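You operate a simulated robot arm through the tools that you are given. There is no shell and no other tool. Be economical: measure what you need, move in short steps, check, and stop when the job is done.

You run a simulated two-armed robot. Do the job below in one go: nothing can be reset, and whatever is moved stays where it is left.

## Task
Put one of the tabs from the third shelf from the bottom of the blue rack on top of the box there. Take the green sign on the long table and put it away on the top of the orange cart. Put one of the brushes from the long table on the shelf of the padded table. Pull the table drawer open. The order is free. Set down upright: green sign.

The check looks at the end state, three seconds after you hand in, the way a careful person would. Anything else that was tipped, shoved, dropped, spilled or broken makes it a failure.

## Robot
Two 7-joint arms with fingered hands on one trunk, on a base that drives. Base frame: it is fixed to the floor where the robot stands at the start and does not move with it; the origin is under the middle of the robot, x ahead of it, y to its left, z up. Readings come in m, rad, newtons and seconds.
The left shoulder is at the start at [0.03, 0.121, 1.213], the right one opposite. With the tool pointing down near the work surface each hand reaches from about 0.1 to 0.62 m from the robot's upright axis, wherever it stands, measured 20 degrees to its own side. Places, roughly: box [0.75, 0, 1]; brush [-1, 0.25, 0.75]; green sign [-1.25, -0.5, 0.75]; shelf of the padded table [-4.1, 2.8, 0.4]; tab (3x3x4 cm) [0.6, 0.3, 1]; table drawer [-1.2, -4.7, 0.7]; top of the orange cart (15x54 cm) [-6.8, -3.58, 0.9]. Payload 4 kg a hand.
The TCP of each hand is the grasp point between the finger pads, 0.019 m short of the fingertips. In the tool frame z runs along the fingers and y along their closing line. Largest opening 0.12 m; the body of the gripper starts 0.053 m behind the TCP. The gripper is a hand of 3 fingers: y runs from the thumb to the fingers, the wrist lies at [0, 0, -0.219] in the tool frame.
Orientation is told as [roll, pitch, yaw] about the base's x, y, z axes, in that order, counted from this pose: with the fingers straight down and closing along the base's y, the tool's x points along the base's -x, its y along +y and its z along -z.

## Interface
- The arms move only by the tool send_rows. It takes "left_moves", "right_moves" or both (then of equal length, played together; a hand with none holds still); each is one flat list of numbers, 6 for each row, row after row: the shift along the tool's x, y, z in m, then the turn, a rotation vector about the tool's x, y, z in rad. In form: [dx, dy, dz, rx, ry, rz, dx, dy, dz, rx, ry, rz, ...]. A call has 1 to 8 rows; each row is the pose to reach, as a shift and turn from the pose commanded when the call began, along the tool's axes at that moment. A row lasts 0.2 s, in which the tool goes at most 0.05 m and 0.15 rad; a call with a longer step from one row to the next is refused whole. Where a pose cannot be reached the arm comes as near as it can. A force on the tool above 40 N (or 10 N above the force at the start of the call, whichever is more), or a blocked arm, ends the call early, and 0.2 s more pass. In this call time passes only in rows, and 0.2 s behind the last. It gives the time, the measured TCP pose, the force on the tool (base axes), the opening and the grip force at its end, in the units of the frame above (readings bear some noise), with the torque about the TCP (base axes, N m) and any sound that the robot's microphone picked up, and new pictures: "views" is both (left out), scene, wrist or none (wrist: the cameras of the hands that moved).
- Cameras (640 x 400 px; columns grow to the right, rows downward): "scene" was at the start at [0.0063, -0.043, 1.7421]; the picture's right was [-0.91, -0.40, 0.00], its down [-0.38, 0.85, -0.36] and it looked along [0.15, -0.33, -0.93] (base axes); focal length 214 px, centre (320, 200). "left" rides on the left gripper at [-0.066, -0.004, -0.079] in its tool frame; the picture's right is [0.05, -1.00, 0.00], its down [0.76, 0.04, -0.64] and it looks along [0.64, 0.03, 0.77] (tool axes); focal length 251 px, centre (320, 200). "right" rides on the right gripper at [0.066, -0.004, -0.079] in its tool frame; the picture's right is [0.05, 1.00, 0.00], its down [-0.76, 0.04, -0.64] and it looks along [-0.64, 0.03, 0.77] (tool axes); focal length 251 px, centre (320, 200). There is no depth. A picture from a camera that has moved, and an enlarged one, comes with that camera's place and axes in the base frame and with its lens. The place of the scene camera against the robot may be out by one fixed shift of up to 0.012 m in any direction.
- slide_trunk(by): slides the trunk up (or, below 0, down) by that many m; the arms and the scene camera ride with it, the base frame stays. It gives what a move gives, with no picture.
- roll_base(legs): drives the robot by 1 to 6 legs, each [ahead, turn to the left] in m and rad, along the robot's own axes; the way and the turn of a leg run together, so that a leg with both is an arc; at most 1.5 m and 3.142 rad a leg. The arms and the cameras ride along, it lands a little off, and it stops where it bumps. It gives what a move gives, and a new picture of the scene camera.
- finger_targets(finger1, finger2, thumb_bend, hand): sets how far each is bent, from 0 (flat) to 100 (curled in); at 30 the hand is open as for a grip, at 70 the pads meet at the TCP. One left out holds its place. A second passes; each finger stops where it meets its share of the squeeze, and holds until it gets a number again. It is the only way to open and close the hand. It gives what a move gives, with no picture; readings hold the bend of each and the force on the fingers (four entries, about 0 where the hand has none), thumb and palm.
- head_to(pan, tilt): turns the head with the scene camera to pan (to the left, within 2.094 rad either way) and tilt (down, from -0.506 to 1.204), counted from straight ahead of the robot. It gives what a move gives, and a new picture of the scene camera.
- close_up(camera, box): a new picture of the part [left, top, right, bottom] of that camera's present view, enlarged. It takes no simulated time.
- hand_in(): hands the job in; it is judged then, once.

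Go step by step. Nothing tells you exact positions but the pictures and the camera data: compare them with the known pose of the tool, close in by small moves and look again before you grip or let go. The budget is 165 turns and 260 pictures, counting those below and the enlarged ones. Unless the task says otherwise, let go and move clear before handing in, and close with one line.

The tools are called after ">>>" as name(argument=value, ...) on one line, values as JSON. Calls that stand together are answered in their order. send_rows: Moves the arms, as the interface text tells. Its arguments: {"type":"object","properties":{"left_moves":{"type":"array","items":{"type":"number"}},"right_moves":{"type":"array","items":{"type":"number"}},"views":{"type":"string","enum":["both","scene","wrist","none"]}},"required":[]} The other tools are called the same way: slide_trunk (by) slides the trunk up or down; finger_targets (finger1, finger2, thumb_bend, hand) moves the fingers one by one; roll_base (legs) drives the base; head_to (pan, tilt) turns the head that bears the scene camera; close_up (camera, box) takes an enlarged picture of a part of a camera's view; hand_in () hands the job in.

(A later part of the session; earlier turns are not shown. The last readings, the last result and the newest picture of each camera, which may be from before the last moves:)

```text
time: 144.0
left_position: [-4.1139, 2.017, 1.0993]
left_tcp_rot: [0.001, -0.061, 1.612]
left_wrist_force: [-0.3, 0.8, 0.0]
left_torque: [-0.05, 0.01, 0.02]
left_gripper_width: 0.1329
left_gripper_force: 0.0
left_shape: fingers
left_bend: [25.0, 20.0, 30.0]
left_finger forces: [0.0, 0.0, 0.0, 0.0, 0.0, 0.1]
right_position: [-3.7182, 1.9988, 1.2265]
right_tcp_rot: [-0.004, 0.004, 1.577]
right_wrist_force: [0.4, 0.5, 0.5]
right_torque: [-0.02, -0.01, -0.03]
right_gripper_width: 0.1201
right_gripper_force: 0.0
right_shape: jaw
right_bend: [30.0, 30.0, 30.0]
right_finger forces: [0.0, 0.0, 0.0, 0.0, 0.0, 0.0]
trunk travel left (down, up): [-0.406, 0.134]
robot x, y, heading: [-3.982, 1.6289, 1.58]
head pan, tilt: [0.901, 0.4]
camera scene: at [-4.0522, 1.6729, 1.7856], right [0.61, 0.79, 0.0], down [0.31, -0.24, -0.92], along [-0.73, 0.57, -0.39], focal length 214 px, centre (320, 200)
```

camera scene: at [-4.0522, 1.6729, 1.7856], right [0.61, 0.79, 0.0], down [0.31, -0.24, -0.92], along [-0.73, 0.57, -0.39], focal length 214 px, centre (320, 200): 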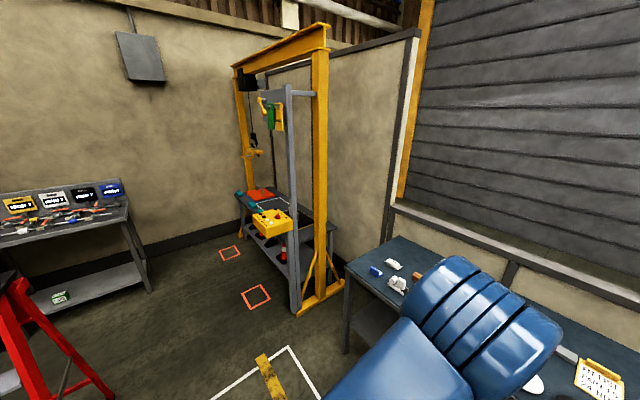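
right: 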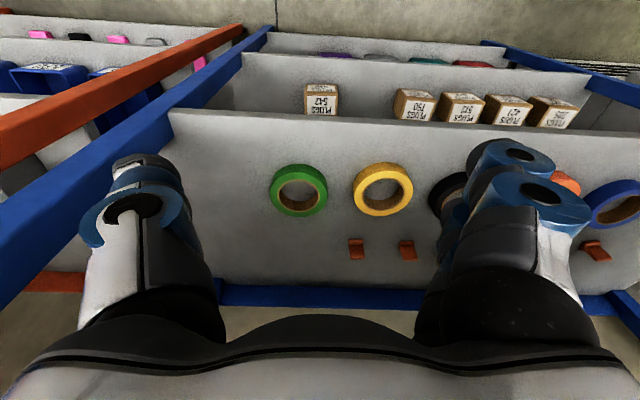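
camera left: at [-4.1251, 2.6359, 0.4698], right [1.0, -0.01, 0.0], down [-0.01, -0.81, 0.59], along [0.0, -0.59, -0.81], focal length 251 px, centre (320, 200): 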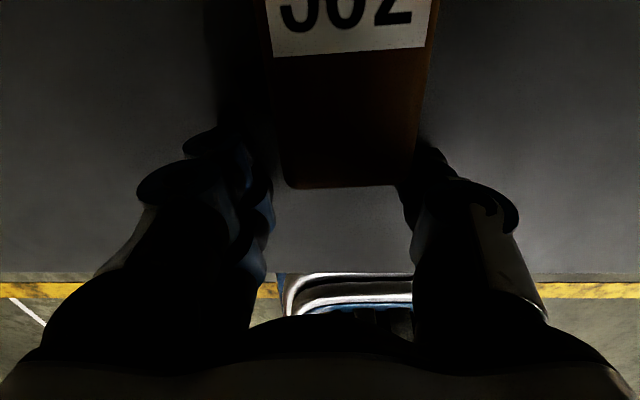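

Next is the sign on the long table. I turn right toward the aisle in small steps.

>>> roll_base(legs=[[0, -0.6]])

>>> roll_base(legs=[[0, -0.6]])

>>> head_to(pan=-0.3, tilt=0.4)

```text
time: 146.3
left_position: [-3.8709, 2.0212, 1.0999]
left_tcp_rot: [-0.001, -0.061, 1.01]
left_wrist_force: [0.3, -0.3, 1.1]
left_torque: [-0.01, 0.01, 0.01]
left_gripper_width: 0.1327
left_gripper_force: 0.0
left_shape: fingers
left_bend: [25.0, 20.0, 30.0]
left_finger forces: [0.0, 0.0, 0.0, 0.0, 0.0, 0.1]
right_position: [-3.5542, 1.7841, 1.2266]
right_tcp_rot: [-0.003, 0.002, 0.975]
right_wrist_force: [0.3, 0.3, 0.2]
right_torque: [0.0, 0.03, 0.0]
right_gripper_width: 0.1196
right_gripper_force: 0.2
right_shape: jaw
right_bend: [30.0, 30.0, 30.0]
right_finger forces: [0.0, 0.0, 0.0, 0.0, 0.0, 0.1]
trunk travel left (down, up): [-0.406, 0.134]
robot x, y, heading: [-4.0166, 1.6497, 0.967]
head pan, tilt: [0.901, 0.4]
stopped in leg 1: the robot was blocked; the commanded pose is now the measured one
camera scene: at [-4.0512, 1.7297, 1.7857], right [0.96, 0.29, 0.0], down [0.11, -0.37, -0.92], along [-0.27, 0.88, -0.39], focal length 214 px, centre (320, 200)
```

scene: 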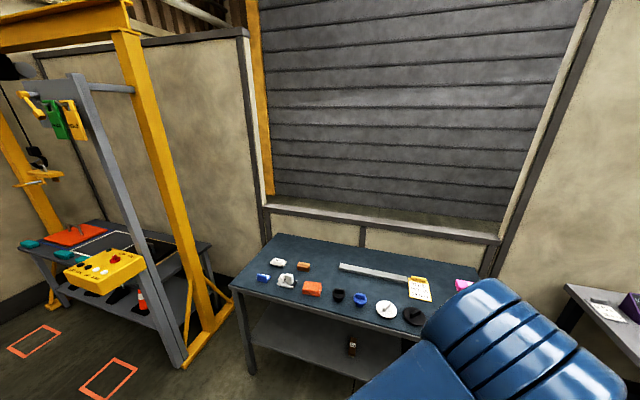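

```text
time: 148.7
left_position: [-3.683, 1.875, 1.1006]
left_tcp_rot: [0.0, -0.064, 0.411]
left_wrist_force: [0.0, 0.3, -0.4]
left_torque: [-0.01, 0.02, 0.01]
left_gripper_width: 0.1327
left_gripper_force: 0.1
left_shape: fingers
left_bend: [25.0, 20.0, 30.0]
left_finger forces: [0.0, 0.0, 0.0, 0.1, 0.1, 0.0]
right_position: [-3.5563, 1.4978, 1.2254]
right_tcp_rot: [-0.003, 0.002, 0.373]
right_wrist_force: [0.6, 0.2, 0.3]
right_torque: [0.01, -0.03, 0.0]
right_gripper_width: 0.1201
right_gripper_force: 0.0
right_shape: jaw
right_bend: [30.0, 30.0, 30.0]
right_finger forces: [0.0, 0.0, 0.1, 0.0, 0.0, 0.0]
trunk travel left (down, up): [-0.406, 0.134]
robot x, y, heading: [-4.0279, 1.6882, 0.364]
head pan, tilt: [0.901, 0.4]
stopped in leg 1: the robot was blocked; the commanded pose is now the measured one
camera scene: at [-4.0149, 1.776, 1.7857], right [0.95, -0.3, 0.0], down [-0.12, -0.37, -0.92], along [0.28, 0.88, -0.39], focal length 214 px, centre (320, 200)
```

scene: 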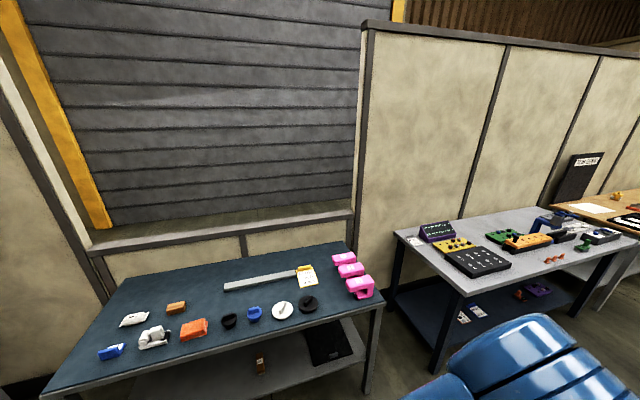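

```text
time: 150.1
left_position: [-3.6809, 1.875, 1.0989]
left_tcp_rot: [0.001, -0.063, 0.409]
left_wrist_force: [0.0, 0.2, -0.3]
left_torque: [-0.01, -0.02, 0.02]
left_gripper_width: 0.1324
left_gripper_force: 0.0
left_shape: fingers
left_bend: [25.0, 20.0, 30.0]
left_finger forces: [0.0, 0.0, 0.0, 0.0, 0.1, 0.1]
right_position: [-3.5565, 1.4992, 1.2266]
right_tcp_rot: [-0.004, 0.002, 0.375]
right_wrist_force: [-0.6, 1.0, -0.3]
right_torque: [-0.03, 0.0, 0.0]
right_gripper_width: 0.12
right_gripper_force: 0.1
right_shape: jaw
right_bend: [30.0, 30.0, 30.0]
right_finger forces: [0.1, 0.0, 0.0, 0.0, 0.1, 0.0]
trunk travel left (down, up): [-0.406, 0.134]
robot x, y, heading: [-4.0275, 1.6878, 0.363]
head pan, tilt: [-0.3, 0.4]
camera scene: at [-3.9504, 1.6946, 1.7857], right [0.07, -1.0, 0.0], down [-0.39, -0.03, -0.92], along [0.92, 0.06, -0.39], focal length 214 px, centre (320, 200)
```

scene: 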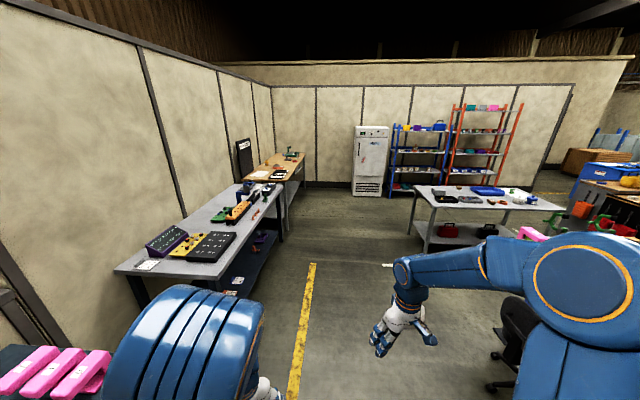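

>>> roll_base(legs=[[0, -0.48]])

>>> roll_base(legs=[[1.4, 0.05], [1.4, 0.05]])

```text
time: 151.9
left_position: [-3.6356, 1.6926, 1.0983]
left_tcp_rot: [-0.001, -0.06, -0.076]
left_wrist_force: [0.3, 0.5, -0.3]
left_torque: [-0.02, 0.01, 0.01]
left_gripper_width: 0.1328
left_gripper_force: 0.0
left_shape: fingers
left_bend: [25.0, 20.0, 30.0]
left_finger forces: [0.0, 0.0, 0.0, 0.0, 0.1, 0.0]
right_position: [-3.6992, 1.3014, 1.2265]
right_tcp_rot: [-0.003, 0.003, -0.111]
right_wrist_force: [-0.1, 0.1, -0.4]
right_torque: [0.0, 0.02, -0.02]
right_gripper_width: 0.1201
right_gripper_force: 0.0
right_shape: jaw
right_bend: [30.0, 30.0, 30.0]
right_finger forces: [0.0, 0.1, 0.1, 0.0, 0.0, 0.0]
trunk travel left (down, up): [-0.406, 0.134]
robot x, y, heading: [-4.0275, 1.7194, -0.11]
head pan, tilt: [-0.3, 0.4]
camera scene: at [-3.9547, 1.6898, 1.7856], right [-0.4, -0.92, 0.0], down [-0.36, 0.15, -0.92], along [0.84, -0.37, -0.39], focal length 214 px, centre (320, 200)
```

scene: 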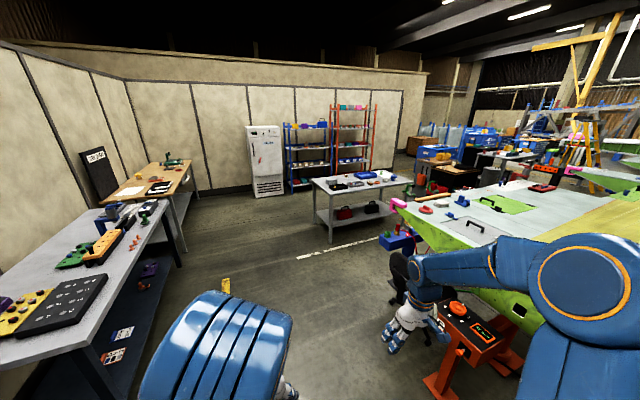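

```text
time: 165.4
left_position: [-0.8448, 1.6226, 1.0985]
left_tcp_rot: [-0.001, -0.062, 0.066]
left_wrist_force: [-0.6, 0.1, 0.2]
left_torque: [0.01, 0.0, 0.01]
left_gripper_width: 0.1325
left_gripper_force: 0.0
left_shape: fingers
left_bend: [25.0, 20.0, 30.0]
left_finger forces: [0.1, 0.0, 0.0, 0.1, 0.0, 0.0]
right_position: [-0.8539, 1.226, 1.2261]
right_tcp_rot: [-0.003, 0.002, 0.032]
right_wrist_force: [-0.7, -0.5, -0.6]
right_torque: [0.03, -0.03, -0.03]
right_gripper_width: 0.1199
right_gripper_force: 0.0
right_shape: jaw
right_bend: [30.0, 30.0, 30.0]
right_finger forces: [0.1, 0.1, 0.0, 0.0, 0.0, 0.0]
trunk travel left (down, up): [-0.406, 0.134]
robot x, y, heading: [-1.2379, 1.5928, 0.036]
head pan, tilt: [-0.3, 0.4]
camera scene: at [-1.1617, 1.5763, 1.7857], right [-0.26, -0.96, 0.0], down [-0.38, 0.1, -0.92], along [0.89, -0.24, -0.39], focal length 214 px, centre (320, 200)
```

scene: 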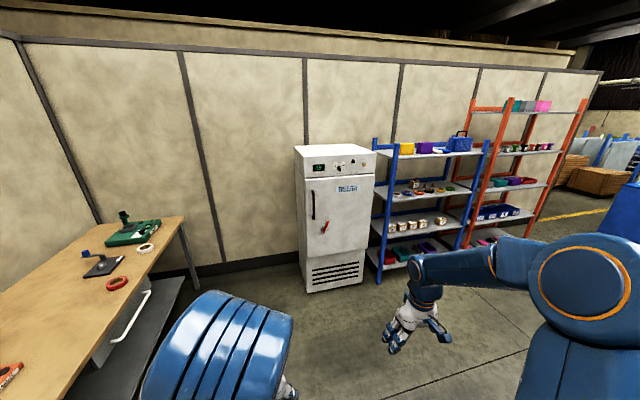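

>>> roll_base(legs=[[0.3, 0], [0.4, -0.6], [0.4, -0.6]])

```text
time: 171.5
left_position: [-0.1283, 0.8794, 1.0971]
left_tcp_rot: [0.001, -0.061, -1.097]
left_wrist_force: [0.2, -1.0, -1.5]
left_torque: [0.07, 0.01, 0.02]
left_gripper_width: 0.1325
left_gripper_force: 0.1
left_shape: fingers
left_bend: [25.0, 20.0, 30.0]
left_finger forces: [0.0, 0.0, 0.0, 0.0, 0.0, 0.1]
right_position: [-0.4933, 0.7276, 1.2255]
right_tcp_rot: [-0.005, 0.003, -1.13]
right_wrist_force: [-0.2, -1.0, -1.2]
right_torque: [0.04, 0.04, 0.0]
right_gripper_width: 0.1199
right_gripper_force: 0.0
right_shape: jaw
right_bend: [30.0, 30.0, 30.0]
right_finger forces: [0.0, 0.0, 0.0, 0.0, 0.0, 0.0]
trunk travel left (down, up): [-0.406, 0.134]
robot x, y, heading: [-0.2655, 1.2489, -1.16]
head pan, tilt: [-0.3, 0.4]
stopped in leg 3: the robot was blocked; the commanded pose is now the measured one
camera scene: at [-0.2573, 1.1775, 1.7854], right [-0.99, -0.11, 0.0], down [-0.05, 0.39, -0.92], along [0.1, -0.91, -0.39], focal length 214 px, centre (320, 200)
```

scene: 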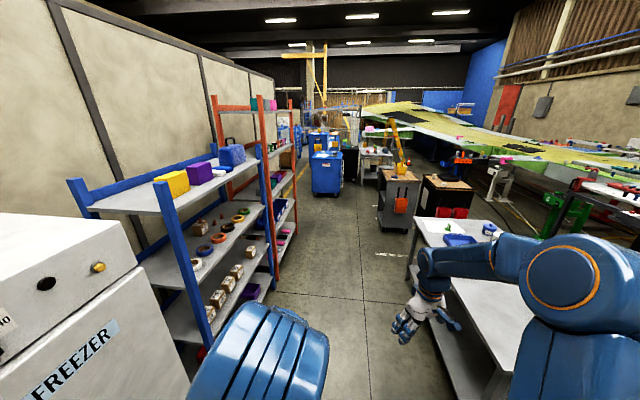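

>>> roll_base(legs=[[0, -0.5]])

>>> roll_base(legs=[[1.45, 0]])

```text
time: 173.3
left_position: [-0.3197, 0.8653, 1.1011]
left_tcp_rot: [-0.001, -0.063, -1.597]
left_wrist_force: [0.6, 0.3, 0.1]
left_torque: [-0.02, 0.07, -0.02]
left_gripper_width: 0.1326
left_gripper_force: 0.0
left_shape: fingers
left_bend: [25.0, 20.0, 30.0]
left_finger forces: [0.0, 0.1, 0.0, 0.0, 0.0, 0.0]
right_position: [-0.7129, 0.9089, 1.2301]
right_tcp_rot: [-0.007, -0.003, -1.631]
right_wrist_force: [1.7, 0.2, 0.3]
right_torque: [0.03, 0.03, 0.03]
right_gripper_width: 0.12
right_gripper_force: 0.0
right_shape: jaw
right_bend: [30.0, 30.0, 30.0]
right_finger forces: [0.1, 0.0, 0.1, 0.0, 0.0, 0.0]
trunk travel left (down, up): [-0.406, 0.134]
robot x, y, heading: [-0.2414, 1.2484, -1.651]
head pan, tilt: [-0.3, 0.4]
camera scene: at [-0.2633, 1.1938, 1.7859], right [-0.93, 0.37, 0.0], down [0.14, 0.36, -0.92], along [-0.34, -0.86, -0.39], focal length 214 px, centre (320, 200)
```

scene: 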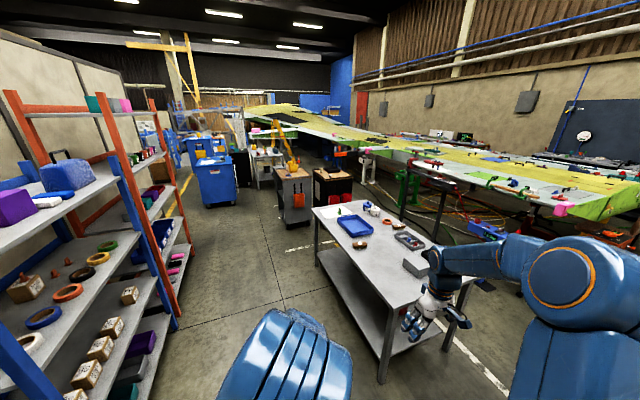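

```text
time: 180.5
left_position: [-0.3875, -0.5869, 1.1004]
left_tcp_rot: [0.0, -0.063, -1.549]
left_wrist_force: [0.1, 0.9, -1.0]
left_torque: [0.03, -0.02, 0.02]
left_gripper_width: 0.133
left_gripper_force: 0.1
left_shape: fingers
left_bend: [25.0, 20.0, 30.0]
left_finger forces: [0.0, 0.1, 0.0, 0.0, 0.1, 0.0]
right_position: [-0.7818, -0.5609, 1.2278]
right_tcp_rot: [-0.003, -0.001, -1.584]
right_wrist_force: [0.0, 0.3, -0.4]
right_torque: [0.02, -0.02, -0.02]
right_gripper_width: 0.1199
right_gripper_force: 0.0
right_shape: jaw
right_bend: [30.0, 30.0, 30.0]
right_finger forces: [0.1, 0.0, 0.0, 0.0, 0.0, 0.0]
trunk travel left (down, up): [-0.406, 0.134]
robot x, y, heading: [-0.3215, -0.198, -1.606]
head pan, tilt: [-0.3, 0.4]
camera scene: at [-0.3473, -0.2578, 1.7856], right [-0.95, 0.33, 0.0], down [0.13, 0.37, -0.92], along [-0.3, -0.87, -0.39], focal length 214 px, centre (320, 200)
```

scene: 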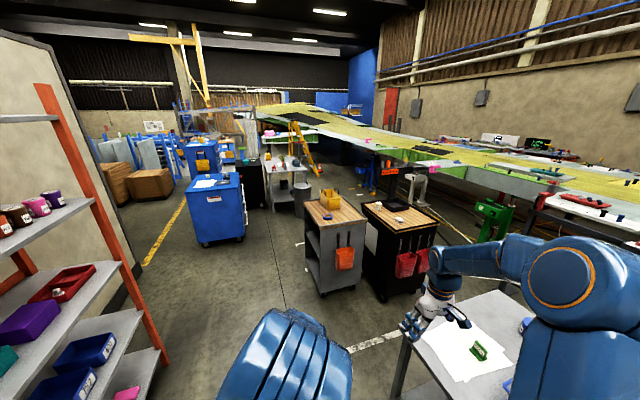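

>>> roll_base(legs=[[0, -0.55]])

>>> roll_base(legs=[[0, -0.55]])

>>> roll_base(legs=[[0, -0.45]])

>>> head_to(pan=0.2, tilt=0.7)

```text
time: 182.4
left_position: [-0.5788, -0.4928, 1.1]
left_tcp_rot: [-0.001, -0.062, -2.101]
left_wrist_force: [-0.5, 0.2, 0.7]
left_torque: [-0.01, 0.0, -0.01]
left_gripper_width: 0.1328
left_gripper_force: 0.1
left_shape: fingers
left_bend: [25.0, 20.0, 30.0]
left_finger forces: [0.1, 0.1, 0.1, 0.0, 0.0, 0.1]
right_position: [-0.902, -0.2629, 1.23]
right_tcp_rot: [-0.004, -0.002, -2.136]
right_wrist_force: [0.5, 0.2, 0.4]
right_torque: [-0.03, 0.03, -0.02]
right_gripper_width: 0.12
right_gripper_force: 0.1
right_shape: jaw
right_bend: [30.0, 30.0, 30.0]
right_finger forces: [0.1, 0.0, 0.0, 0.1, 0.0, 0.0]
trunk travel left (down, up): [-0.406, 0.134]
robot x, y, heading: [-0.2901, -0.215, -2.155]
head pan, tilt: [-0.3, 0.4]
camera scene: at [-0.3463, -0.2476, 1.7858], right [-0.63, 0.77, 0.0], down [0.3, 0.25, -0.92], along [-0.71, -0.58, -0.39], focal length 214 px, centre (320, 200)
```

scene: 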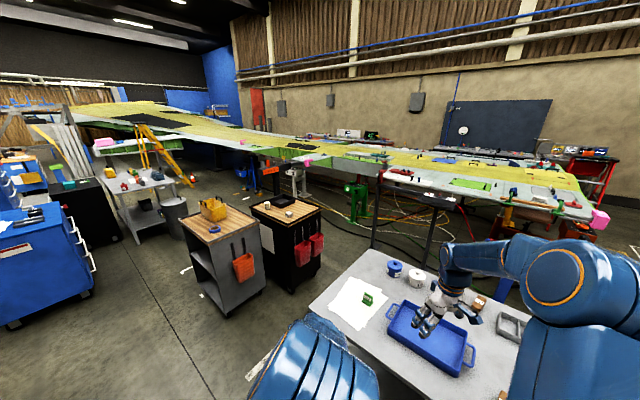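

```text
time: 184.4
left_position: [-0.6824, -0.2992, 1.1014]
left_tcp_rot: [-0.002, -0.065, -2.656]
left_wrist_force: [0.2, -0.5, 0.3]
left_torque: [0.02, 0.03, -0.01]
left_gripper_width: 0.1327
left_gripper_force: 0.2
left_shape: fingers
left_bend: [25.0, 20.0, 30.0]
left_finger forces: [0.0, 0.0, 0.1, 0.1, 0.1, 0.1]
right_position: [-0.8366, 0.0637, 1.2307]
right_tcp_rot: [-0.007, -0.004, -2.693]
right_wrist_force: [0.5, -0.6, 0.0]
right_torque: [-0.01, 0.04, 0.01]
right_gripper_width: 0.12
right_gripper_force: 0.0
right_shape: jaw
right_bend: [30.0, 30.0, 30.0]
right_finger forces: [0.0, 0.0, 0.0, 0.0, 0.0, 0.1]
trunk travel left (down, up): [-0.406, 0.134]
robot x, y, heading: [-0.2856, -0.238, -2.707]
head pan, tilt: [-0.3, 0.4]
camera scene: at [-0.3466, -0.2417, 1.7859], right [-0.13, 0.99, 0.0], down [0.38, 0.05, -0.92], along [-0.91, -0.12, -0.39], focal length 214 px, centre (320, 200)
```

scene: 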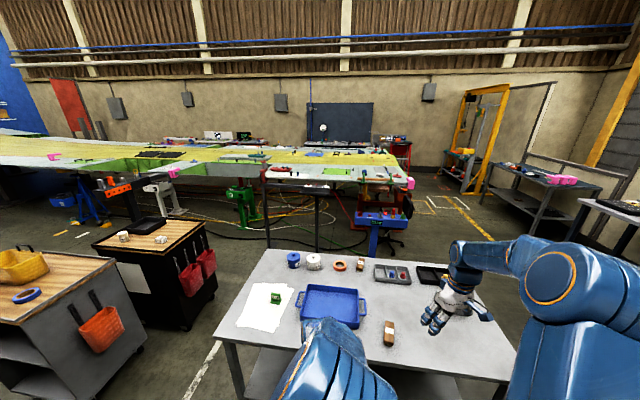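

```text
time: 186.1
left_position: [-0.6734, -0.1111, 1.0984]
left_tcp_rot: [0.002, -0.059, -3.116]
left_wrist_force: [-0.5, 1.0, -0.6]
left_torque: [-0.02, -0.06, -0.01]
left_gripper_width: 0.1327
left_gripper_force: 0.0
left_shape: fingers
left_bend: [25.0, 20.0, 30.0]
left_finger forces: [0.0, 0.1, 0.0, 0.0, 0.0, 0.1]
right_position: [-0.6498, 0.2835, 1.2255]
right_tcp_rot: [0.0, 0.005, 3.134]
right_wrist_force: [0.2, 0.3, -0.6]
right_torque: [-0.01, -0.04, 0.01]
right_gripper_width: 0.12
right_gripper_force: 0.0
right_shape: jaw
right_bend: [30.0, 30.0, 30.0]
right_finger forces: [0.0, 0.0, 0.0, 0.0, 0.1, 0.1]
trunk travel left (down, up): [-0.406, 0.134]
robot x, y, heading: [-0.2787, -0.2691, 3.129]
head pan, tilt: [-0.3, 0.4]
camera scene: at [-0.3526, -0.2294, 1.7854], right [0.31, 0.95, 0.0], down [0.37, -0.12, -0.92], along [-0.87, 0.28, -0.39], focal length 214 px, centre (320, 200)
```

scene: 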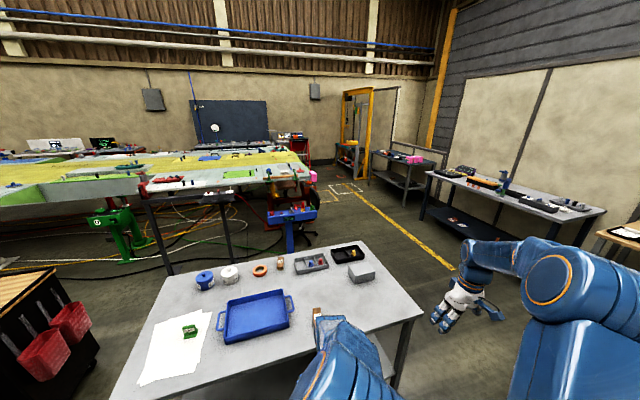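

```text
time: 187.0
left_position: [-0.669, -0.1161, 1.0994]
left_tcp_rot: [0.001, -0.06, -3.116]
left_wrist_force: [0.5, 0.7, -0.4]
left_torque: [0.01, -0.02, 0.0]
left_gripper_width: 0.1329
left_gripper_force: 0.0
left_shape: fingers
left_bend: [25.0, 20.0, 30.0]
left_finger forces: [0.0, 0.1, 0.1, 0.1, 0.0, 0.0]
right_position: [-0.6453, 0.2795, 1.2286]
right_tcp_rot: [-0.006, -0.001, 3.132]
right_wrist_force: [-0.6, 0.2, -0.1]
right_torque: [0.02, -0.03, -0.01]
right_gripper_width: 0.1201
right_gripper_force: 0.0
right_shape: jaw
right_bend: [30.0, 30.0, 30.0]
right_finger forces: [0.1, 0.1, 0.1, 0.1, 0.0, 0.0]
trunk travel left (down, up): [-0.406, 0.134]
robot x, y, heading: [-0.2796, -0.2653, 3.126]
head pan, tilt: [0.201, 0.7]
camera scene: at [-0.3424, -0.2779, 1.7588], right [-0.18, 0.98, 0.0], down [0.63, 0.12, -0.77], along [-0.75, -0.14, -0.64], focal length 214 px, centre (320, 200)
```

scene: 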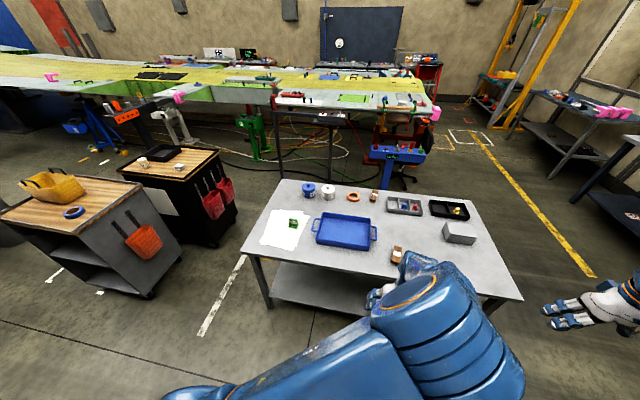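

>>> close_up(camera="scene", box=[240, 180, 400, 280])

>>> roll_base(legs=[[0, 0.5], [0.3, 0]])

>>> roll_base(legs=[[0, -0.45]])

```text
4.00 times, centred on (320, 230) of scene
camera zoom: at [-0.3424, -0.2779, 1.7588], right [-0.18, 0.98, 0.0], down [0.63, 0.12, -0.77], along [-0.75, -0.14, -0.64], focal length 858 px, centre (320, 80)
```

zoom: 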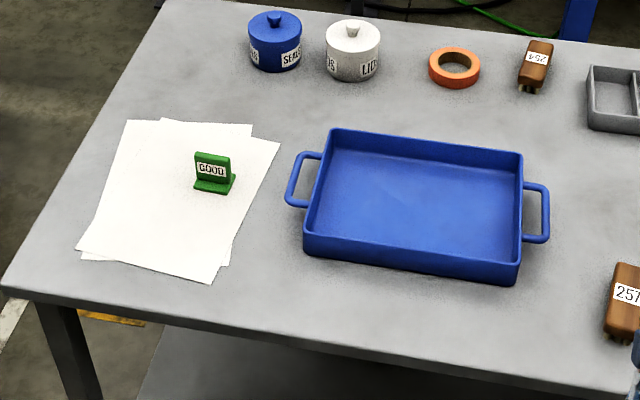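

```text
time: 190.5
left_position: [-0.9566, -0.4581, 1.0994]
left_tcp_rot: [0.002, -0.062, -2.616]
left_wrist_force: [-1.1, 0.7, 0.0]
left_torque: [-0.01, 0.0, 0.01]
left_gripper_width: 0.1328
left_gripper_force: 0.0
left_shape: fingers
left_bend: [25.0, 20.0, 30.0]
left_finger forces: [0.1, 0.0, 0.0, 0.0, 0.0, 0.0]
right_position: [-1.1257, -0.1006, 1.2273]
right_tcp_rot: [-0.004, 0.0, -2.65]
right_wrist_force: [-1.2, -0.3, -0.4]
right_torque: [0.02, -0.06, -0.03]
right_gripper_width: 0.1201
right_gripper_force: 0.1
right_shape: jaw
right_bend: [30.0, 30.0, 30.0]
right_finger forces: [0.0, 0.1, 0.0, 0.1, 0.0, 0.0]
trunk travel left (down, up): [-0.406, 0.134]
robot x, y, heading: [-0.5501, -0.3889, -2.649]
head pan, tilt: [0.201, 0.7]
camera scene: at [-0.5961, -0.4294, 1.7588], right [-0.64, 0.77, 0.0], down [0.5, 0.41, -0.76], along [-0.59, -0.49, -0.65], focal length 214 px, centre (320, 200)
```

scene: 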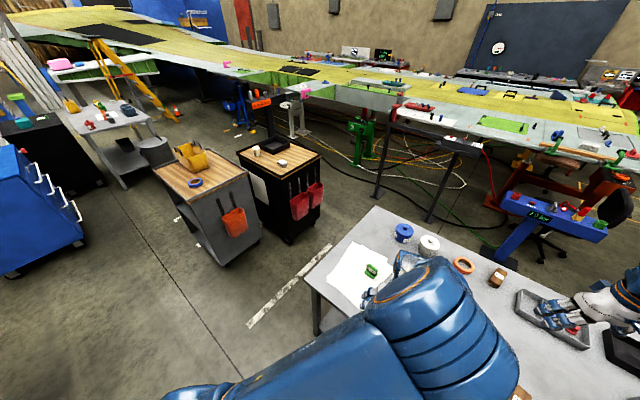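

```text
time: 192.2
left_position: [-0.9475, -0.2771, 1.1006]
left_tcp_rot: [0.001, -0.062, -3.058]
left_wrist_force: [-0.4, -0.5, -0.1]
left_torque: [-0.01, -0.02, 0.03]
left_gripper_width: 0.1328
left_gripper_force: 0.1
left_shape: fingers
left_bend: [25.0, 20.0, 30.0]
left_finger forces: [0.0, 0.1, 0.1, 0.1, 0.1, 0.1]
right_position: [-0.9473, 0.1188, 1.2272]
right_tcp_rot: [-0.003, -0.001, -3.09]
right_wrist_force: [-0.4, -0.6, 0.1]
right_torque: [0.04, 0.02, 0.0]
right_gripper_width: 0.1199
right_gripper_force: 0.1
right_shape: jaw
right_bend: [30.0, 30.0, 30.0]
right_finger forces: [0.0, 0.0, 0.0, 0.1, 0.0, 0.0]
trunk travel left (down, up): [-0.406, 0.134]
robot x, y, heading: [-0.5491, -0.4123, -3.086]
head pan, tilt: [0.201, 0.7]
camera scene: at [-0.6097, -0.4294, 1.7588], right [-0.25, 0.97, 0.0], down [0.62, 0.16, -0.77], along [-0.74, -0.19, -0.64], focal length 214 px, centre (320, 200)
```

scene: 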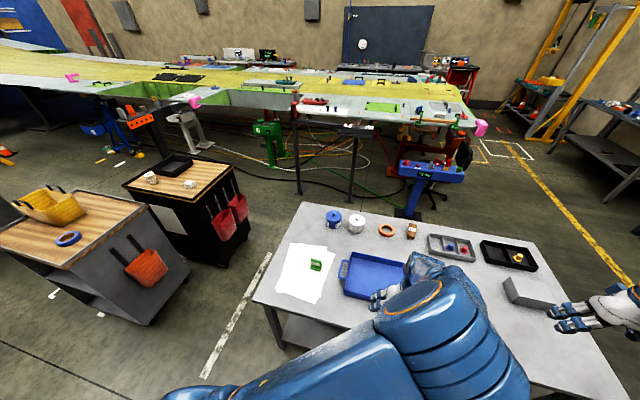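

The sign is an upright "GOOD" plate with a foot, about (−1.22, −0.61). I close in 6 cm and lower the trunk.

>>> roll_base(legs=[[0.06, 0]])

>>> slide_trunk(by=-0.2)

```text
time: 193.1
left_position: [-1.0105, -0.2826, 1.0984]
left_tcp_rot: [0.0, -0.062, -3.057]
left_wrist_force: [-1.1, 0.9, 0.3]
left_torque: [0.0, 0.0, -0.02]
left_gripper_width: 0.133
left_gripper_force: 0.0
left_shape: fingers
left_bend: [25.0, 20.0, 30.0]
left_finger forces: [0.1, 0.1, 0.0, 0.0, 0.1, 0.1]
right_position: [-1.0105, 0.1133, 1.2276]
right_tcp_rot: [-0.005, 0.004, -3.091]
right_wrist_force: [-0.1, 0.4, 0.3]
right_torque: [0.01, -0.02, 0.01]
right_gripper_width: 0.1198
right_gripper_force: 0.0
right_shape: jaw
right_bend: [30.0, 30.0, 30.0]
right_finger forces: [0.0, 0.0, 0.0, 0.1, 0.0, 0.0]
trunk travel left (down, up): [-0.406, 0.134]
robot x, y, heading: [-0.6143, -0.4159, -3.087]
head pan, tilt: [0.201, 0.7]
camera scene: at [-0.6743, -0.4341, 1.7587], right [-0.25, 0.97, 0.0], down [0.62, 0.16, -0.76], along [-0.74, -0.19, -0.65], focal length 214 px, centre (320, 200)
```

scene: 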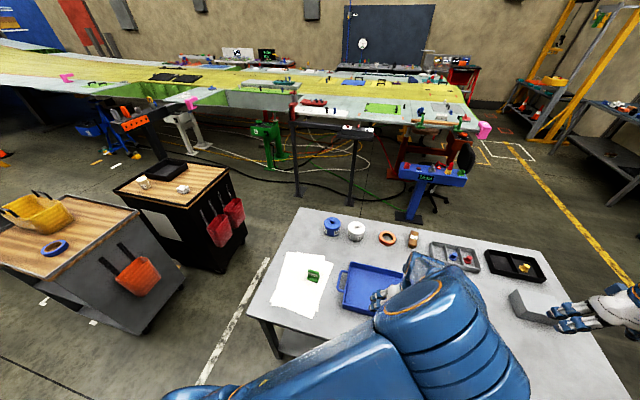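

```text
time: 195.3
left_position: [-1.0092, -0.2814, 0.8994]
left_tcp_rot: [0.002, -0.062, -3.053]
left_wrist_force: [-0.1, 0.0, -0.9]
left_torque: [-0.01, -0.02, -0.01]
left_gripper_width: 0.1326
left_gripper_force: 0.0
left_shape: fingers
left_bend: [25.0, 20.0, 30.0]
left_finger forces: [0.1, 0.0, 0.0, 0.0, 0.0, 0.0]
right_position: [-1.0088, 0.1154, 1.0279]
right_tcp_rot: [-0.003, -0.003, -3.09]
right_wrist_force: [-0.7, 0.7, -0.1]
right_torque: [-0.04, 0.01, 0.01]
right_gripper_width: 0.1198
right_gripper_force: 0.0
right_shape: jaw
right_bend: [30.0, 30.0, 30.0]
right_finger forces: [0.0, 0.1, 0.0, 0.0, 0.1, 0.0]
trunk travel left (down, up): [-0.206, 0.334]
robot x, y, heading: [-0.6083, -0.4196, -3.088]
head pan, tilt: [0.201, 0.7]
```

>>> send_rows(left_moves=[-0.02, 0.03, -0.02, 0, 0, 0, -0.04, 0.07, -0.04, 0, 0, 0, -0.06, 0.11, -0.05, 0, 0, 0, -0.08, 0.15, -0.05, 0, -0.05, 0, -0.11, 0.185, -0.05, 0, -0.1, 0, -0.14, 0.22, -0.05, 0, -0.15, 0, -0.17, 0.255, -0.05, 0, -0.2, 0, -0.2, 0.29, -0.05, 0, -0.24, 0])

```text
time: 197.1
left_position: [-1.1796, -0.5876, 0.964]
left_tcp_rot: [0.0, -0.301, -3.056]
left_wrist_force: [-0.2, 0.4, 0.1]
left_torque: [0.0, -0.02, -0.02]
left_gripper_width: 0.1329
left_gripper_force: 0.1
left_shape: fingers
left_bend: [25.0, 20.0, 30.0]
left_finger forces: [0.1, 0.1, 0.1, 0.1, 0.1, 0.1]
right_position: [-1.0087, 0.1159, 1.0284]
right_tcp_rot: [-0.005, 0.001, -3.091]
right_wrist_force: [-0.7, 0.1, -0.3]
right_torque: [-0.03, -0.01, 0.01]
right_gripper_width: 0.1199
right_gripper_force: 0.0
right_shape: jaw
right_bend: [30.0, 30.0, 30.0]
right_finger forces: [0.0, 0.0, 0.0, 0.1, 0.0, 0.0]
trunk travel left (down, up): [-0.206, 0.334]
robot x, y, heading: [-0.6118, -0.423, -3.089]
head pan, tilt: [0.201, 0.7]
camera scene: at [-0.6719, -0.4334, 1.5588], right [-0.25, 0.97, 0.0], down [0.62, 0.16, -0.76], along [-0.74, -0.19, -0.64], focal length 214 px, centre (320, 200)
camera left: at [-1.2194, -0.5874, 1.0595], right [-0.03, 1.0, -0.02], down [0.92, 0.04, 0.39], along [0.39, 0.0, -0.92], focal length 251 px, centre (320, 200)
```

scene: 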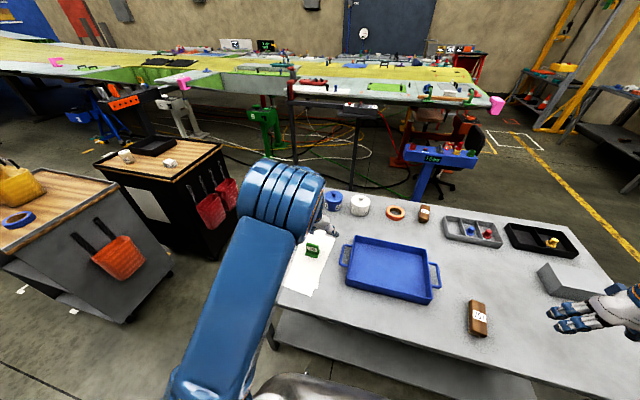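
left: 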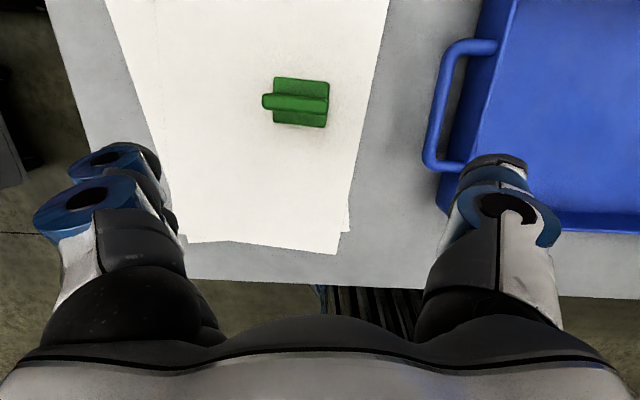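

The sign is an inverted T about 6 cm wide with a thin plate; I'll grip the plate's faces, so the hand must turn 90°. I move 4 cm closer and set the hand vertical first.

>>> roll_base(legs=[[0.04, 0]])

>>> send_rows(left_moves=[0, 0, 0, 0, 0.15, 0, 0, 0, 0, 0, 0.3, 0], views="none")

>>> send_rows(left_moves=[0, 0, 0, 0, 0, 0.14, 0, 0, 0, 0, 0, 0.28, 0, 0, 0, 0, 0, 0.42, 0, 0, 0, 0, 0, 0.56, 0, 0, 0, 0, 0, 0.7, 0, 0, 0, 0, 0, 0.84, 0, 0, 0, 0, 0, 0.98, 0, 0, 0, 0, 0, 1.12])

```text
time: 198.0
left_position: [-1.2208, -0.5888, 0.9627]
left_tcp_rot: [0.002, -0.298, -3.056]
left_wrist_force: [0.0, 0.4, -1.4]
left_torque: [-0.01, -0.04, 0.03]
left_gripper_width: 0.133
left_gripper_force: 0.0
left_shape: fingers
left_bend: [25.0, 20.0, 30.0]
left_finger forces: [0.1, 0.1, 0.0, 0.0, 0.0, 0.0]
right_position: [-1.0516, 0.1124, 1.0255]
right_tcp_rot: [-0.005, 0.002, -3.093]
right_wrist_force: [-0.6, -0.2, 0.6]
right_torque: [-0.03, -0.04, 0.01]
right_gripper_width: 0.1198
right_gripper_force: 0.1
right_shape: jaw
right_bend: [30.0, 30.0, 30.0]
right_finger forces: [0.1, 0.0, 0.0, 0.0, 0.1, 0.0]
trunk travel left (down, up): [-0.206, 0.334]
robot x, y, heading: [-0.6525, -0.4242, -3.085]
head pan, tilt: [0.201, 0.7]
camera scene: at [-0.7161, -0.4347, 1.5586], right [-0.25, 0.97, 0.0], down [0.63, 0.16, -0.76], along [-0.74, -0.19, -0.65], focal length 214 px, centre (320, 200)
```

scene: 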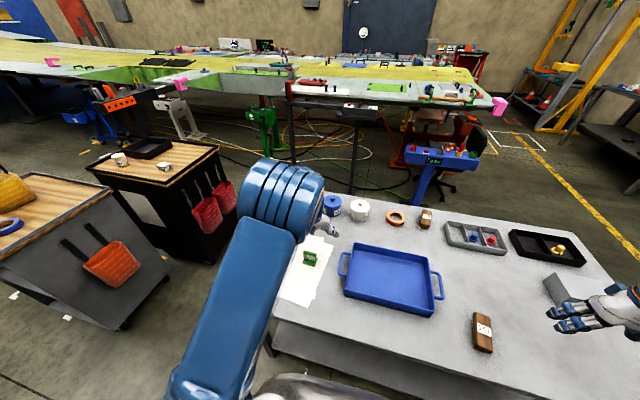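

```text
time: 198.6
left_position: [-1.2196, -0.5894, 0.9643]
left_tcp_rot: [0.001, 0.001, -3.057]
left_wrist_force: [0.6, 1.1, -0.3]
left_torque: [0.0, 0.0, -0.01]
left_gripper_width: 0.1328
left_gripper_force: 0.1
left_shape: fingers
left_bend: [25.0, 20.0, 30.0]
left_finger forces: [0.1, 0.0, 0.0, 0.0, 0.1, 0.0]
right_position: [-1.0495, 0.1132, 1.0277]
right_tcp_rot: [-0.002, 0.0, -3.092]
right_wrist_force: [0.4, -0.1, 0.2]
right_torque: [0.01, 0.03, 0.04]
right_gripper_width: 0.12
right_gripper_force: 0.0
right_shape: jaw
right_bend: [30.0, 30.0, 30.0]
right_finger forces: [0.0, 0.1, 0.0, 0.0, 0.0, 0.0]
trunk travel left (down, up): [-0.206, 0.334]
robot x, y, heading: [-0.6528, -0.4215, -3.084]
head pan, tilt: [0.201, 0.7]
```

```text
time: 200.4
left_position: [-1.2189, -0.5892, 0.9651]
left_tcp_rot: [0.003, 0.001, 2.104]
left_wrist_force: [0.0, -0.5, 0.5]
left_torque: [-0.07, 0.0, 0.0]
left_gripper_width: 0.1327
left_gripper_force: 0.0
left_shape: fingers
left_bend: [25.0, 20.0, 30.0]
left_finger forces: [0.1, 0.0, 0.1, 0.0, 0.0, 0.1]
right_position: [-1.0494, 0.1128, 1.0272]
right_tcp_rot: [-0.004, 0.0, -3.091]
right_wrist_force: [-0.5, -0.3, 0.0]
right_torque: [-0.01, -0.02, 0.01]
right_gripper_width: 0.1203
right_gripper_force: 0.0
right_shape: jaw
right_bend: [30.0, 30.0, 30.0]
right_finger forces: [0.0, 0.0, 0.0, 0.1, 0.0, 0.0]
trunk travel left (down, up): [-0.206, 0.334]
robot x, y, heading: [-0.6552, -0.4215, -3.09]
head pan, tilt: [0.201, 0.7]
camera scene: at [-0.7118, -0.4346, 1.5588], right [-0.25, 0.97, 0.0], down [0.62, 0.16, -0.76], along [-0.74, -0.19, -0.64], focal length 214 px, centre (320, 200)
camera left: at [-1.25, -0.53, 1.0433], right [0.89, 0.46, 0.0], down [0.36, -0.68, 0.64], along [0.3, -0.57, -0.77], focal length 251 px, centre (320, 200)
```

scene: 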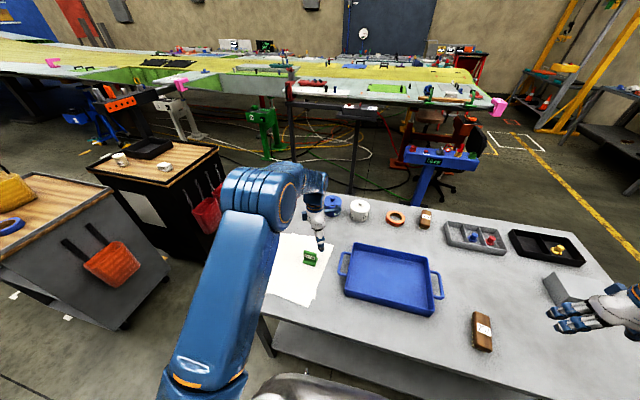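
left: 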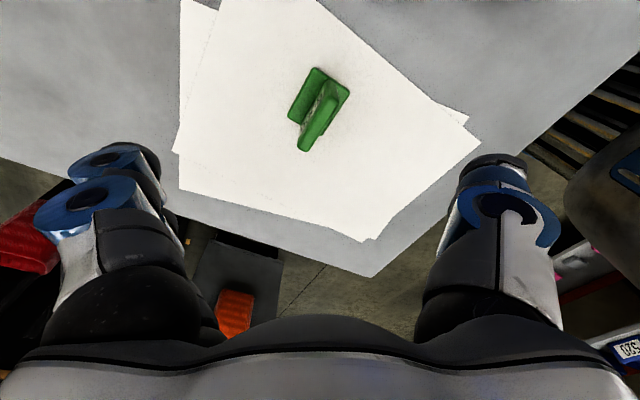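

The sign centre is at about (−1.212, −0.603) with its plate along y. I finish the turn and lower to z 0.90.

>>> send_rows(left_moves=[0.003, 0, 0.013, 0, 0, 0.13, 0.006, 0, 0.026, 0, 0, 0.26, 0.01, 0.001, 0.039, 0, 0, 0.39, 0.013, 0.001, 0.052, 0, 0, 0.52, 0.0165, 0.0016, 0.065, 0, 0, 0.61], views="wrist")

```text
time: 201.6
left_position: [-1.2117, -0.6054, 0.8994]
left_tcp_rot: [0.001, 0.002, 1.495]
left_wrist_force: [0.4, 0.4, 0.3]
left_torque: [-0.03, 0.0, -0.02]
left_gripper_width: 0.1328
left_gripper_force: 0.1
left_shape: fingers
left_bend: [25.0, 20.0, 30.0]
left_finger forces: [0.0, 0.0, 0.0, 0.1, 0.0, 0.1]
right_position: [-1.05, 0.1141, 1.0278]
right_tcp_rot: [-0.003, -0.001, -3.091]
right_wrist_force: [0.7, -0.2, 0.0]
right_torque: [0.01, -0.01, 0.03]
right_gripper_width: 0.1198
right_gripper_force: 0.1
right_shape: jaw
right_bend: [30.0, 30.0, 30.0]
right_finger forces: [0.0, 0.0, 0.0, 0.1, 0.1, 0.0]
trunk travel left (down, up): [-0.206, 0.334]
robot x, y, heading: [-0.6507, -0.4189, -3.086]
head pan, tilt: [0.201, 0.7]
camera left: at [-1.2038, -0.539, 0.978], right [0.99, -0.13, 0.0], down [-0.1, -0.76, 0.65], along [-0.09, -0.64, -0.76], focal length 251 px, centre (320, 200)
```

left: 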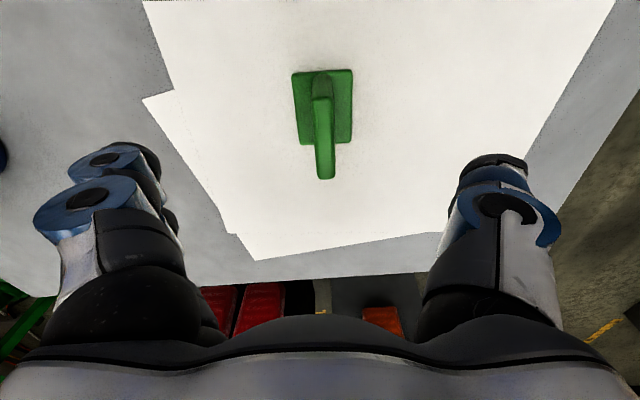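

Well aligned. I lower so the pads are at mid-plate (z ≈ 0.826).

>>> send_rows(left_moves=[0.0, 0, 0.037, 0, 0, 0, 0.002, 0, 0.073, 0, 0, 0], views="wrist")

```text
time: 202.2
left_position: [-1.2133, -0.6062, 0.8248]
left_tcp_rot: [0.002, 0.003, 1.498]
left_wrist_force: [0.2, -0.7, -0.4]
left_torque: [0.01, 0.02, 0.01]
left_gripper_width: 0.1325
left_gripper_force: 0.1
left_shape: fingers
left_bend: [25.0, 20.0, 30.0]
left_finger forces: [0.0, 0.0, 0.1, 0.1, 0.0, 0.0]
right_position: [-1.0502, 0.1133, 1.0272]
right_tcp_rot: [-0.004, 0.001, -3.093]
right_wrist_force: [0.0, -0.2, 0.1]
right_torque: [0.03, 0.02, 0.0]
right_gripper_width: 0.1199
right_gripper_force: 0.1
right_shape: jaw
right_bend: [30.0, 30.0, 30.0]
right_finger forces: [0.0, 0.0, 0.0, 0.1, 0.0, 0.0]
trunk travel left (down, up): [-0.206, 0.334]
robot x, y, heading: [-0.6517, -0.4219, -3.092]
head pan, tilt: [0.201, 0.7]
camera left: at [-1.2049, -0.5401, 0.9047], right [0.99, -0.13, 0.0], down [-0.1, -0.76, 0.64], along [-0.08, -0.64, -0.76], focal length 251 px, centre (320, 200)
```

left: 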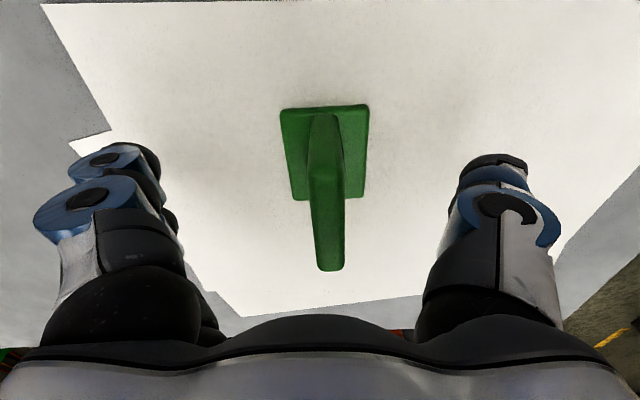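

>>> finger_targets(hand="left", finger1=58, finger2=58, thumb_bend=58)

>>> close_up(camera="left", box=[0, 0, 640, 400])

```text
time: 203.2
left_position: [-1.2132, -0.606, 0.8271]
left_tcp_rot: [-0.001, 0.002, 1.499]
left_wrist_force: [0.6, 0.5, -0.3]
left_torque: [-0.03, 0.02, -0.01]
left_gripper_width: 0.0475
left_gripper_force: 0.0
left_shape: fingers
left_bend: [57.0, 57.0, 57.0]
left_finger forces: [0.0, 0.0, 0.1, 0.0, 0.0, 0.1]
right_position: [-1.0486, 0.1128, 1.029]
right_tcp_rot: [-0.004, 0.0, -3.092]
right_wrist_force: [-0.2, -0.1, -0.5]
right_torque: [0.01, 0.02, -0.02]
right_gripper_width: 0.1199
right_gripper_force: 0.0
right_shape: jaw
right_bend: [30.0, 30.0, 30.0]
right_finger forces: [0.0, 0.0, 0.0, 0.1, 0.0, 0.1]
trunk travel left (down, up): [-0.206, 0.334]
robot x, y, heading: [-0.6544, -0.422, -3.091]
head pan, tilt: [0.201, 0.7]
```

```text
1.00 times, centred on (320, 200) of left (not enlarged: the box is as wide or as high as the picture)
camera zoom: at [-1.2045, -0.54, 0.9051], right [0.99, -0.13, 0.0], down [-0.1, -0.76, 0.64], along [-0.08, -0.64, -0.76], focal length 251 px, centre (320, 200)
```

zoom: 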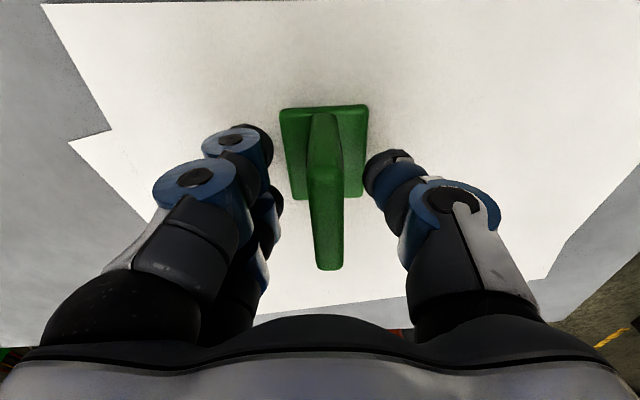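

>>> finger_targets(hand="left", finger1=74, finger2=74, thumb_bend=74)

>>> close_up(camera="left", box=[0, 0, 640, 400])

```text
time: 204.2
left_position: [-1.2125, -0.6058, 0.8263]
left_tcp_rot: [0.001, 0.001, 1.496]
left_wrist_force: [0.0, -0.2, -1.3]
left_torque: [-0.02, -0.04, 0.01]
left_gripper_width: 0.0193
left_gripper_force: 11.8
left_shape: fingers
left_bend: [67.0, 67.0, 67.0]
left_finger forces: [6.1, 6.0, 0.0, 0.0, 12.2, 0.0]
right_position: [-1.0491, 0.1137, 1.0268]
right_tcp_rot: [-0.004, 0.0, -3.09]
right_wrist_force: [0.7, 0.3, -0.3]
right_torque: [-0.01, 0.01, -0.02]
right_gripper_width: 0.1201
right_gripper_force: 0.1
right_shape: jaw
right_bend: [30.0, 30.0, 30.0]
right_finger forces: [0.1, 0.1, 0.1, 0.0, 0.1, 0.1]
trunk travel left (down, up): [-0.206, 0.334]
robot x, y, heading: [-0.6521, -0.4206, -3.086]
head pan, tilt: [0.201, 0.7]
```

```text
1.00 times, centred on (320, 200) of left (not enlarged: the box is as wide or as high as the picture)
camera zoom: at [-1.2046, -0.54, 0.9051], right [0.99, -0.13, 0.0], down [-0.1, -0.76, 0.64], along [-0.08, -0.64, -0.76], focal length 251 px, centre (320, 200)
```

zoom: 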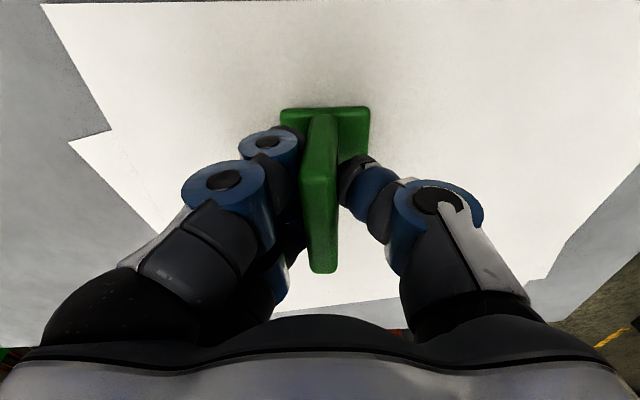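

The sign is gripped evenly. I lift it and raise the trunk.

>>> send_rows(left_moves=[0, 0, -0.035, 0, 0, 0, 0, 0, -0.07, 0, 0, 0, 0, 0, -0.11, 0, 0, 0, 0, 0, -0.15, 0, 0, 0], views="wrist")

>>> slide_trunk(by=0.3)

>>> head_to(pan=0.45, tilt=0.15)

```text
time: 205.2
left_position: [-1.2119, -0.6064, 0.9779]
left_tcp_rot: [0.001, 0.001, 1.498]
left_wrist_force: [0.3, -0.7, -1.3]
left_torque: [-0.01, 0.02, 0.03]
left_gripper_width: 0.019
left_gripper_force: 12.0
left_shape: fingers
left_bend: [67.0, 67.0, 67.0]
left_finger forces: [6.1, 6.1, 0.0, 0.0, 12.0, 0.0]
right_position: [-1.0489, 0.1138, 1.0278]
right_tcp_rot: [-0.003, -0.002, -3.092]
right_wrist_force: [0.3, -0.7, 0.7]
right_torque: [0.0, 0.0, -0.01]
right_gripper_width: 0.1199
right_gripper_force: 0.1
right_shape: jaw
right_bend: [30.0, 30.0, 30.0]
right_finger forces: [0.0, 0.0, 0.0, 0.0, 0.0, 0.0]
trunk travel left (down, up): [-0.206, 0.334]
robot x, y, heading: [-0.6514, -0.4223, -3.087]
head pan, tilt: [0.201, 0.7]
camera left: at [-1.2021, -0.5395, 1.0565], right [0.99, -0.13, 0.0], down [-0.1, -0.76, 0.64], along [-0.08, -0.64, -0.76], focal length 251 px, centre (320, 200)
```

left: 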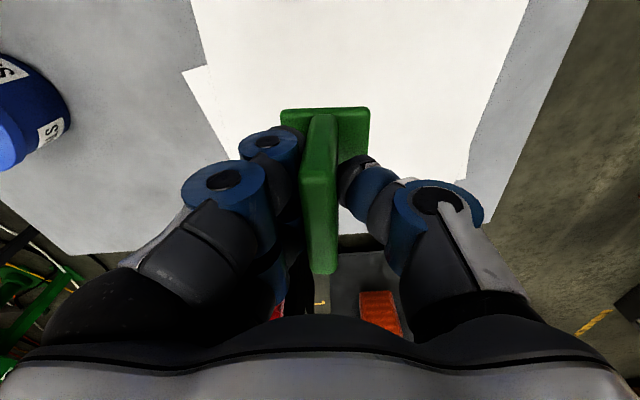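

```text
time: 208.2
left_position: [-1.2115, -0.6057, 1.2765]
left_tcp_rot: [0.002, 0.001, 1.499]
left_wrist_force: [0.0, -0.5, -0.7]
left_torque: [0.03, 0.01, 0.02]
left_gripper_width: 0.0188
left_gripper_force: 12.4
left_shape: fingers
left_bend: [67.0, 67.0, 67.0]
left_finger forces: [6.0, 6.0, 0.1, 0.1, 11.9, 0.0]
right_position: [-1.0502, 0.1124, 1.3271]
right_tcp_rot: [-0.002, -0.001, -3.091]
right_wrist_force: [0.9, 0.3, 0.2]
right_torque: [-0.02, 0.01, 0.0]
right_gripper_width: 0.1199
right_gripper_force: 0.1
right_shape: jaw
right_bend: [30.0, 30.0, 30.0]
right_finger forces: [0.0, 0.0, 0.0, 0.0, 0.0, 0.0]
trunk travel left (down, up): [-0.506, 0.034]
robot x, y, heading: [-0.6529, -0.4225, -3.089]
head pan, tilt: [0.201, 0.7]
```

```text
time: 209.2
left_position: [-1.2112, -0.6044, 1.2771]
left_tcp_rot: [0.001, 0.002, 1.5]
left_wrist_force: [0.0, -0.5, 0.3]
left_torque: [0.01, 0.01, 0.0]
left_gripper_width: 0.0192
left_gripper_force: 11.6
left_shape: fingers
left_bend: [67.0, 67.0, 67.0]
left_finger forces: [6.0, 6.0, 0.0, 0.1, 12.0, 0.0]
right_position: [-1.0495, 0.1134, 1.3276]
right_tcp_rot: [-0.004, 0.0, -3.092]
right_wrist_force: [0.7, 0.6, -0.5]
right_torque: [0.03, 0.02, 0.02]
right_gripper_width: 0.1199
right_gripper_force: 0.1
right_shape: jaw
right_bend: [30.0, 30.0, 30.0]
right_finger forces: [0.0, 0.0, 0.0, 0.0, 0.0, 0.0]
trunk travel left (down, up): [-0.506, 0.034]
robot x, y, heading: [-0.6516, -0.423, -3.089]
head pan, tilt: [0.45, 0.15]
camera scene: at [-0.711, -0.4578, 1.9088], right [-0.48, 0.88, 0.0], down [0.13, 0.07, -0.99], along [-0.87, -0.48, -0.15], focal length 214 px, centre (320, 200)
```

scene: 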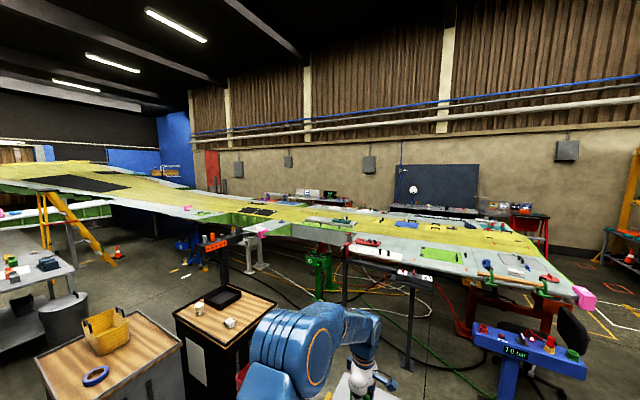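

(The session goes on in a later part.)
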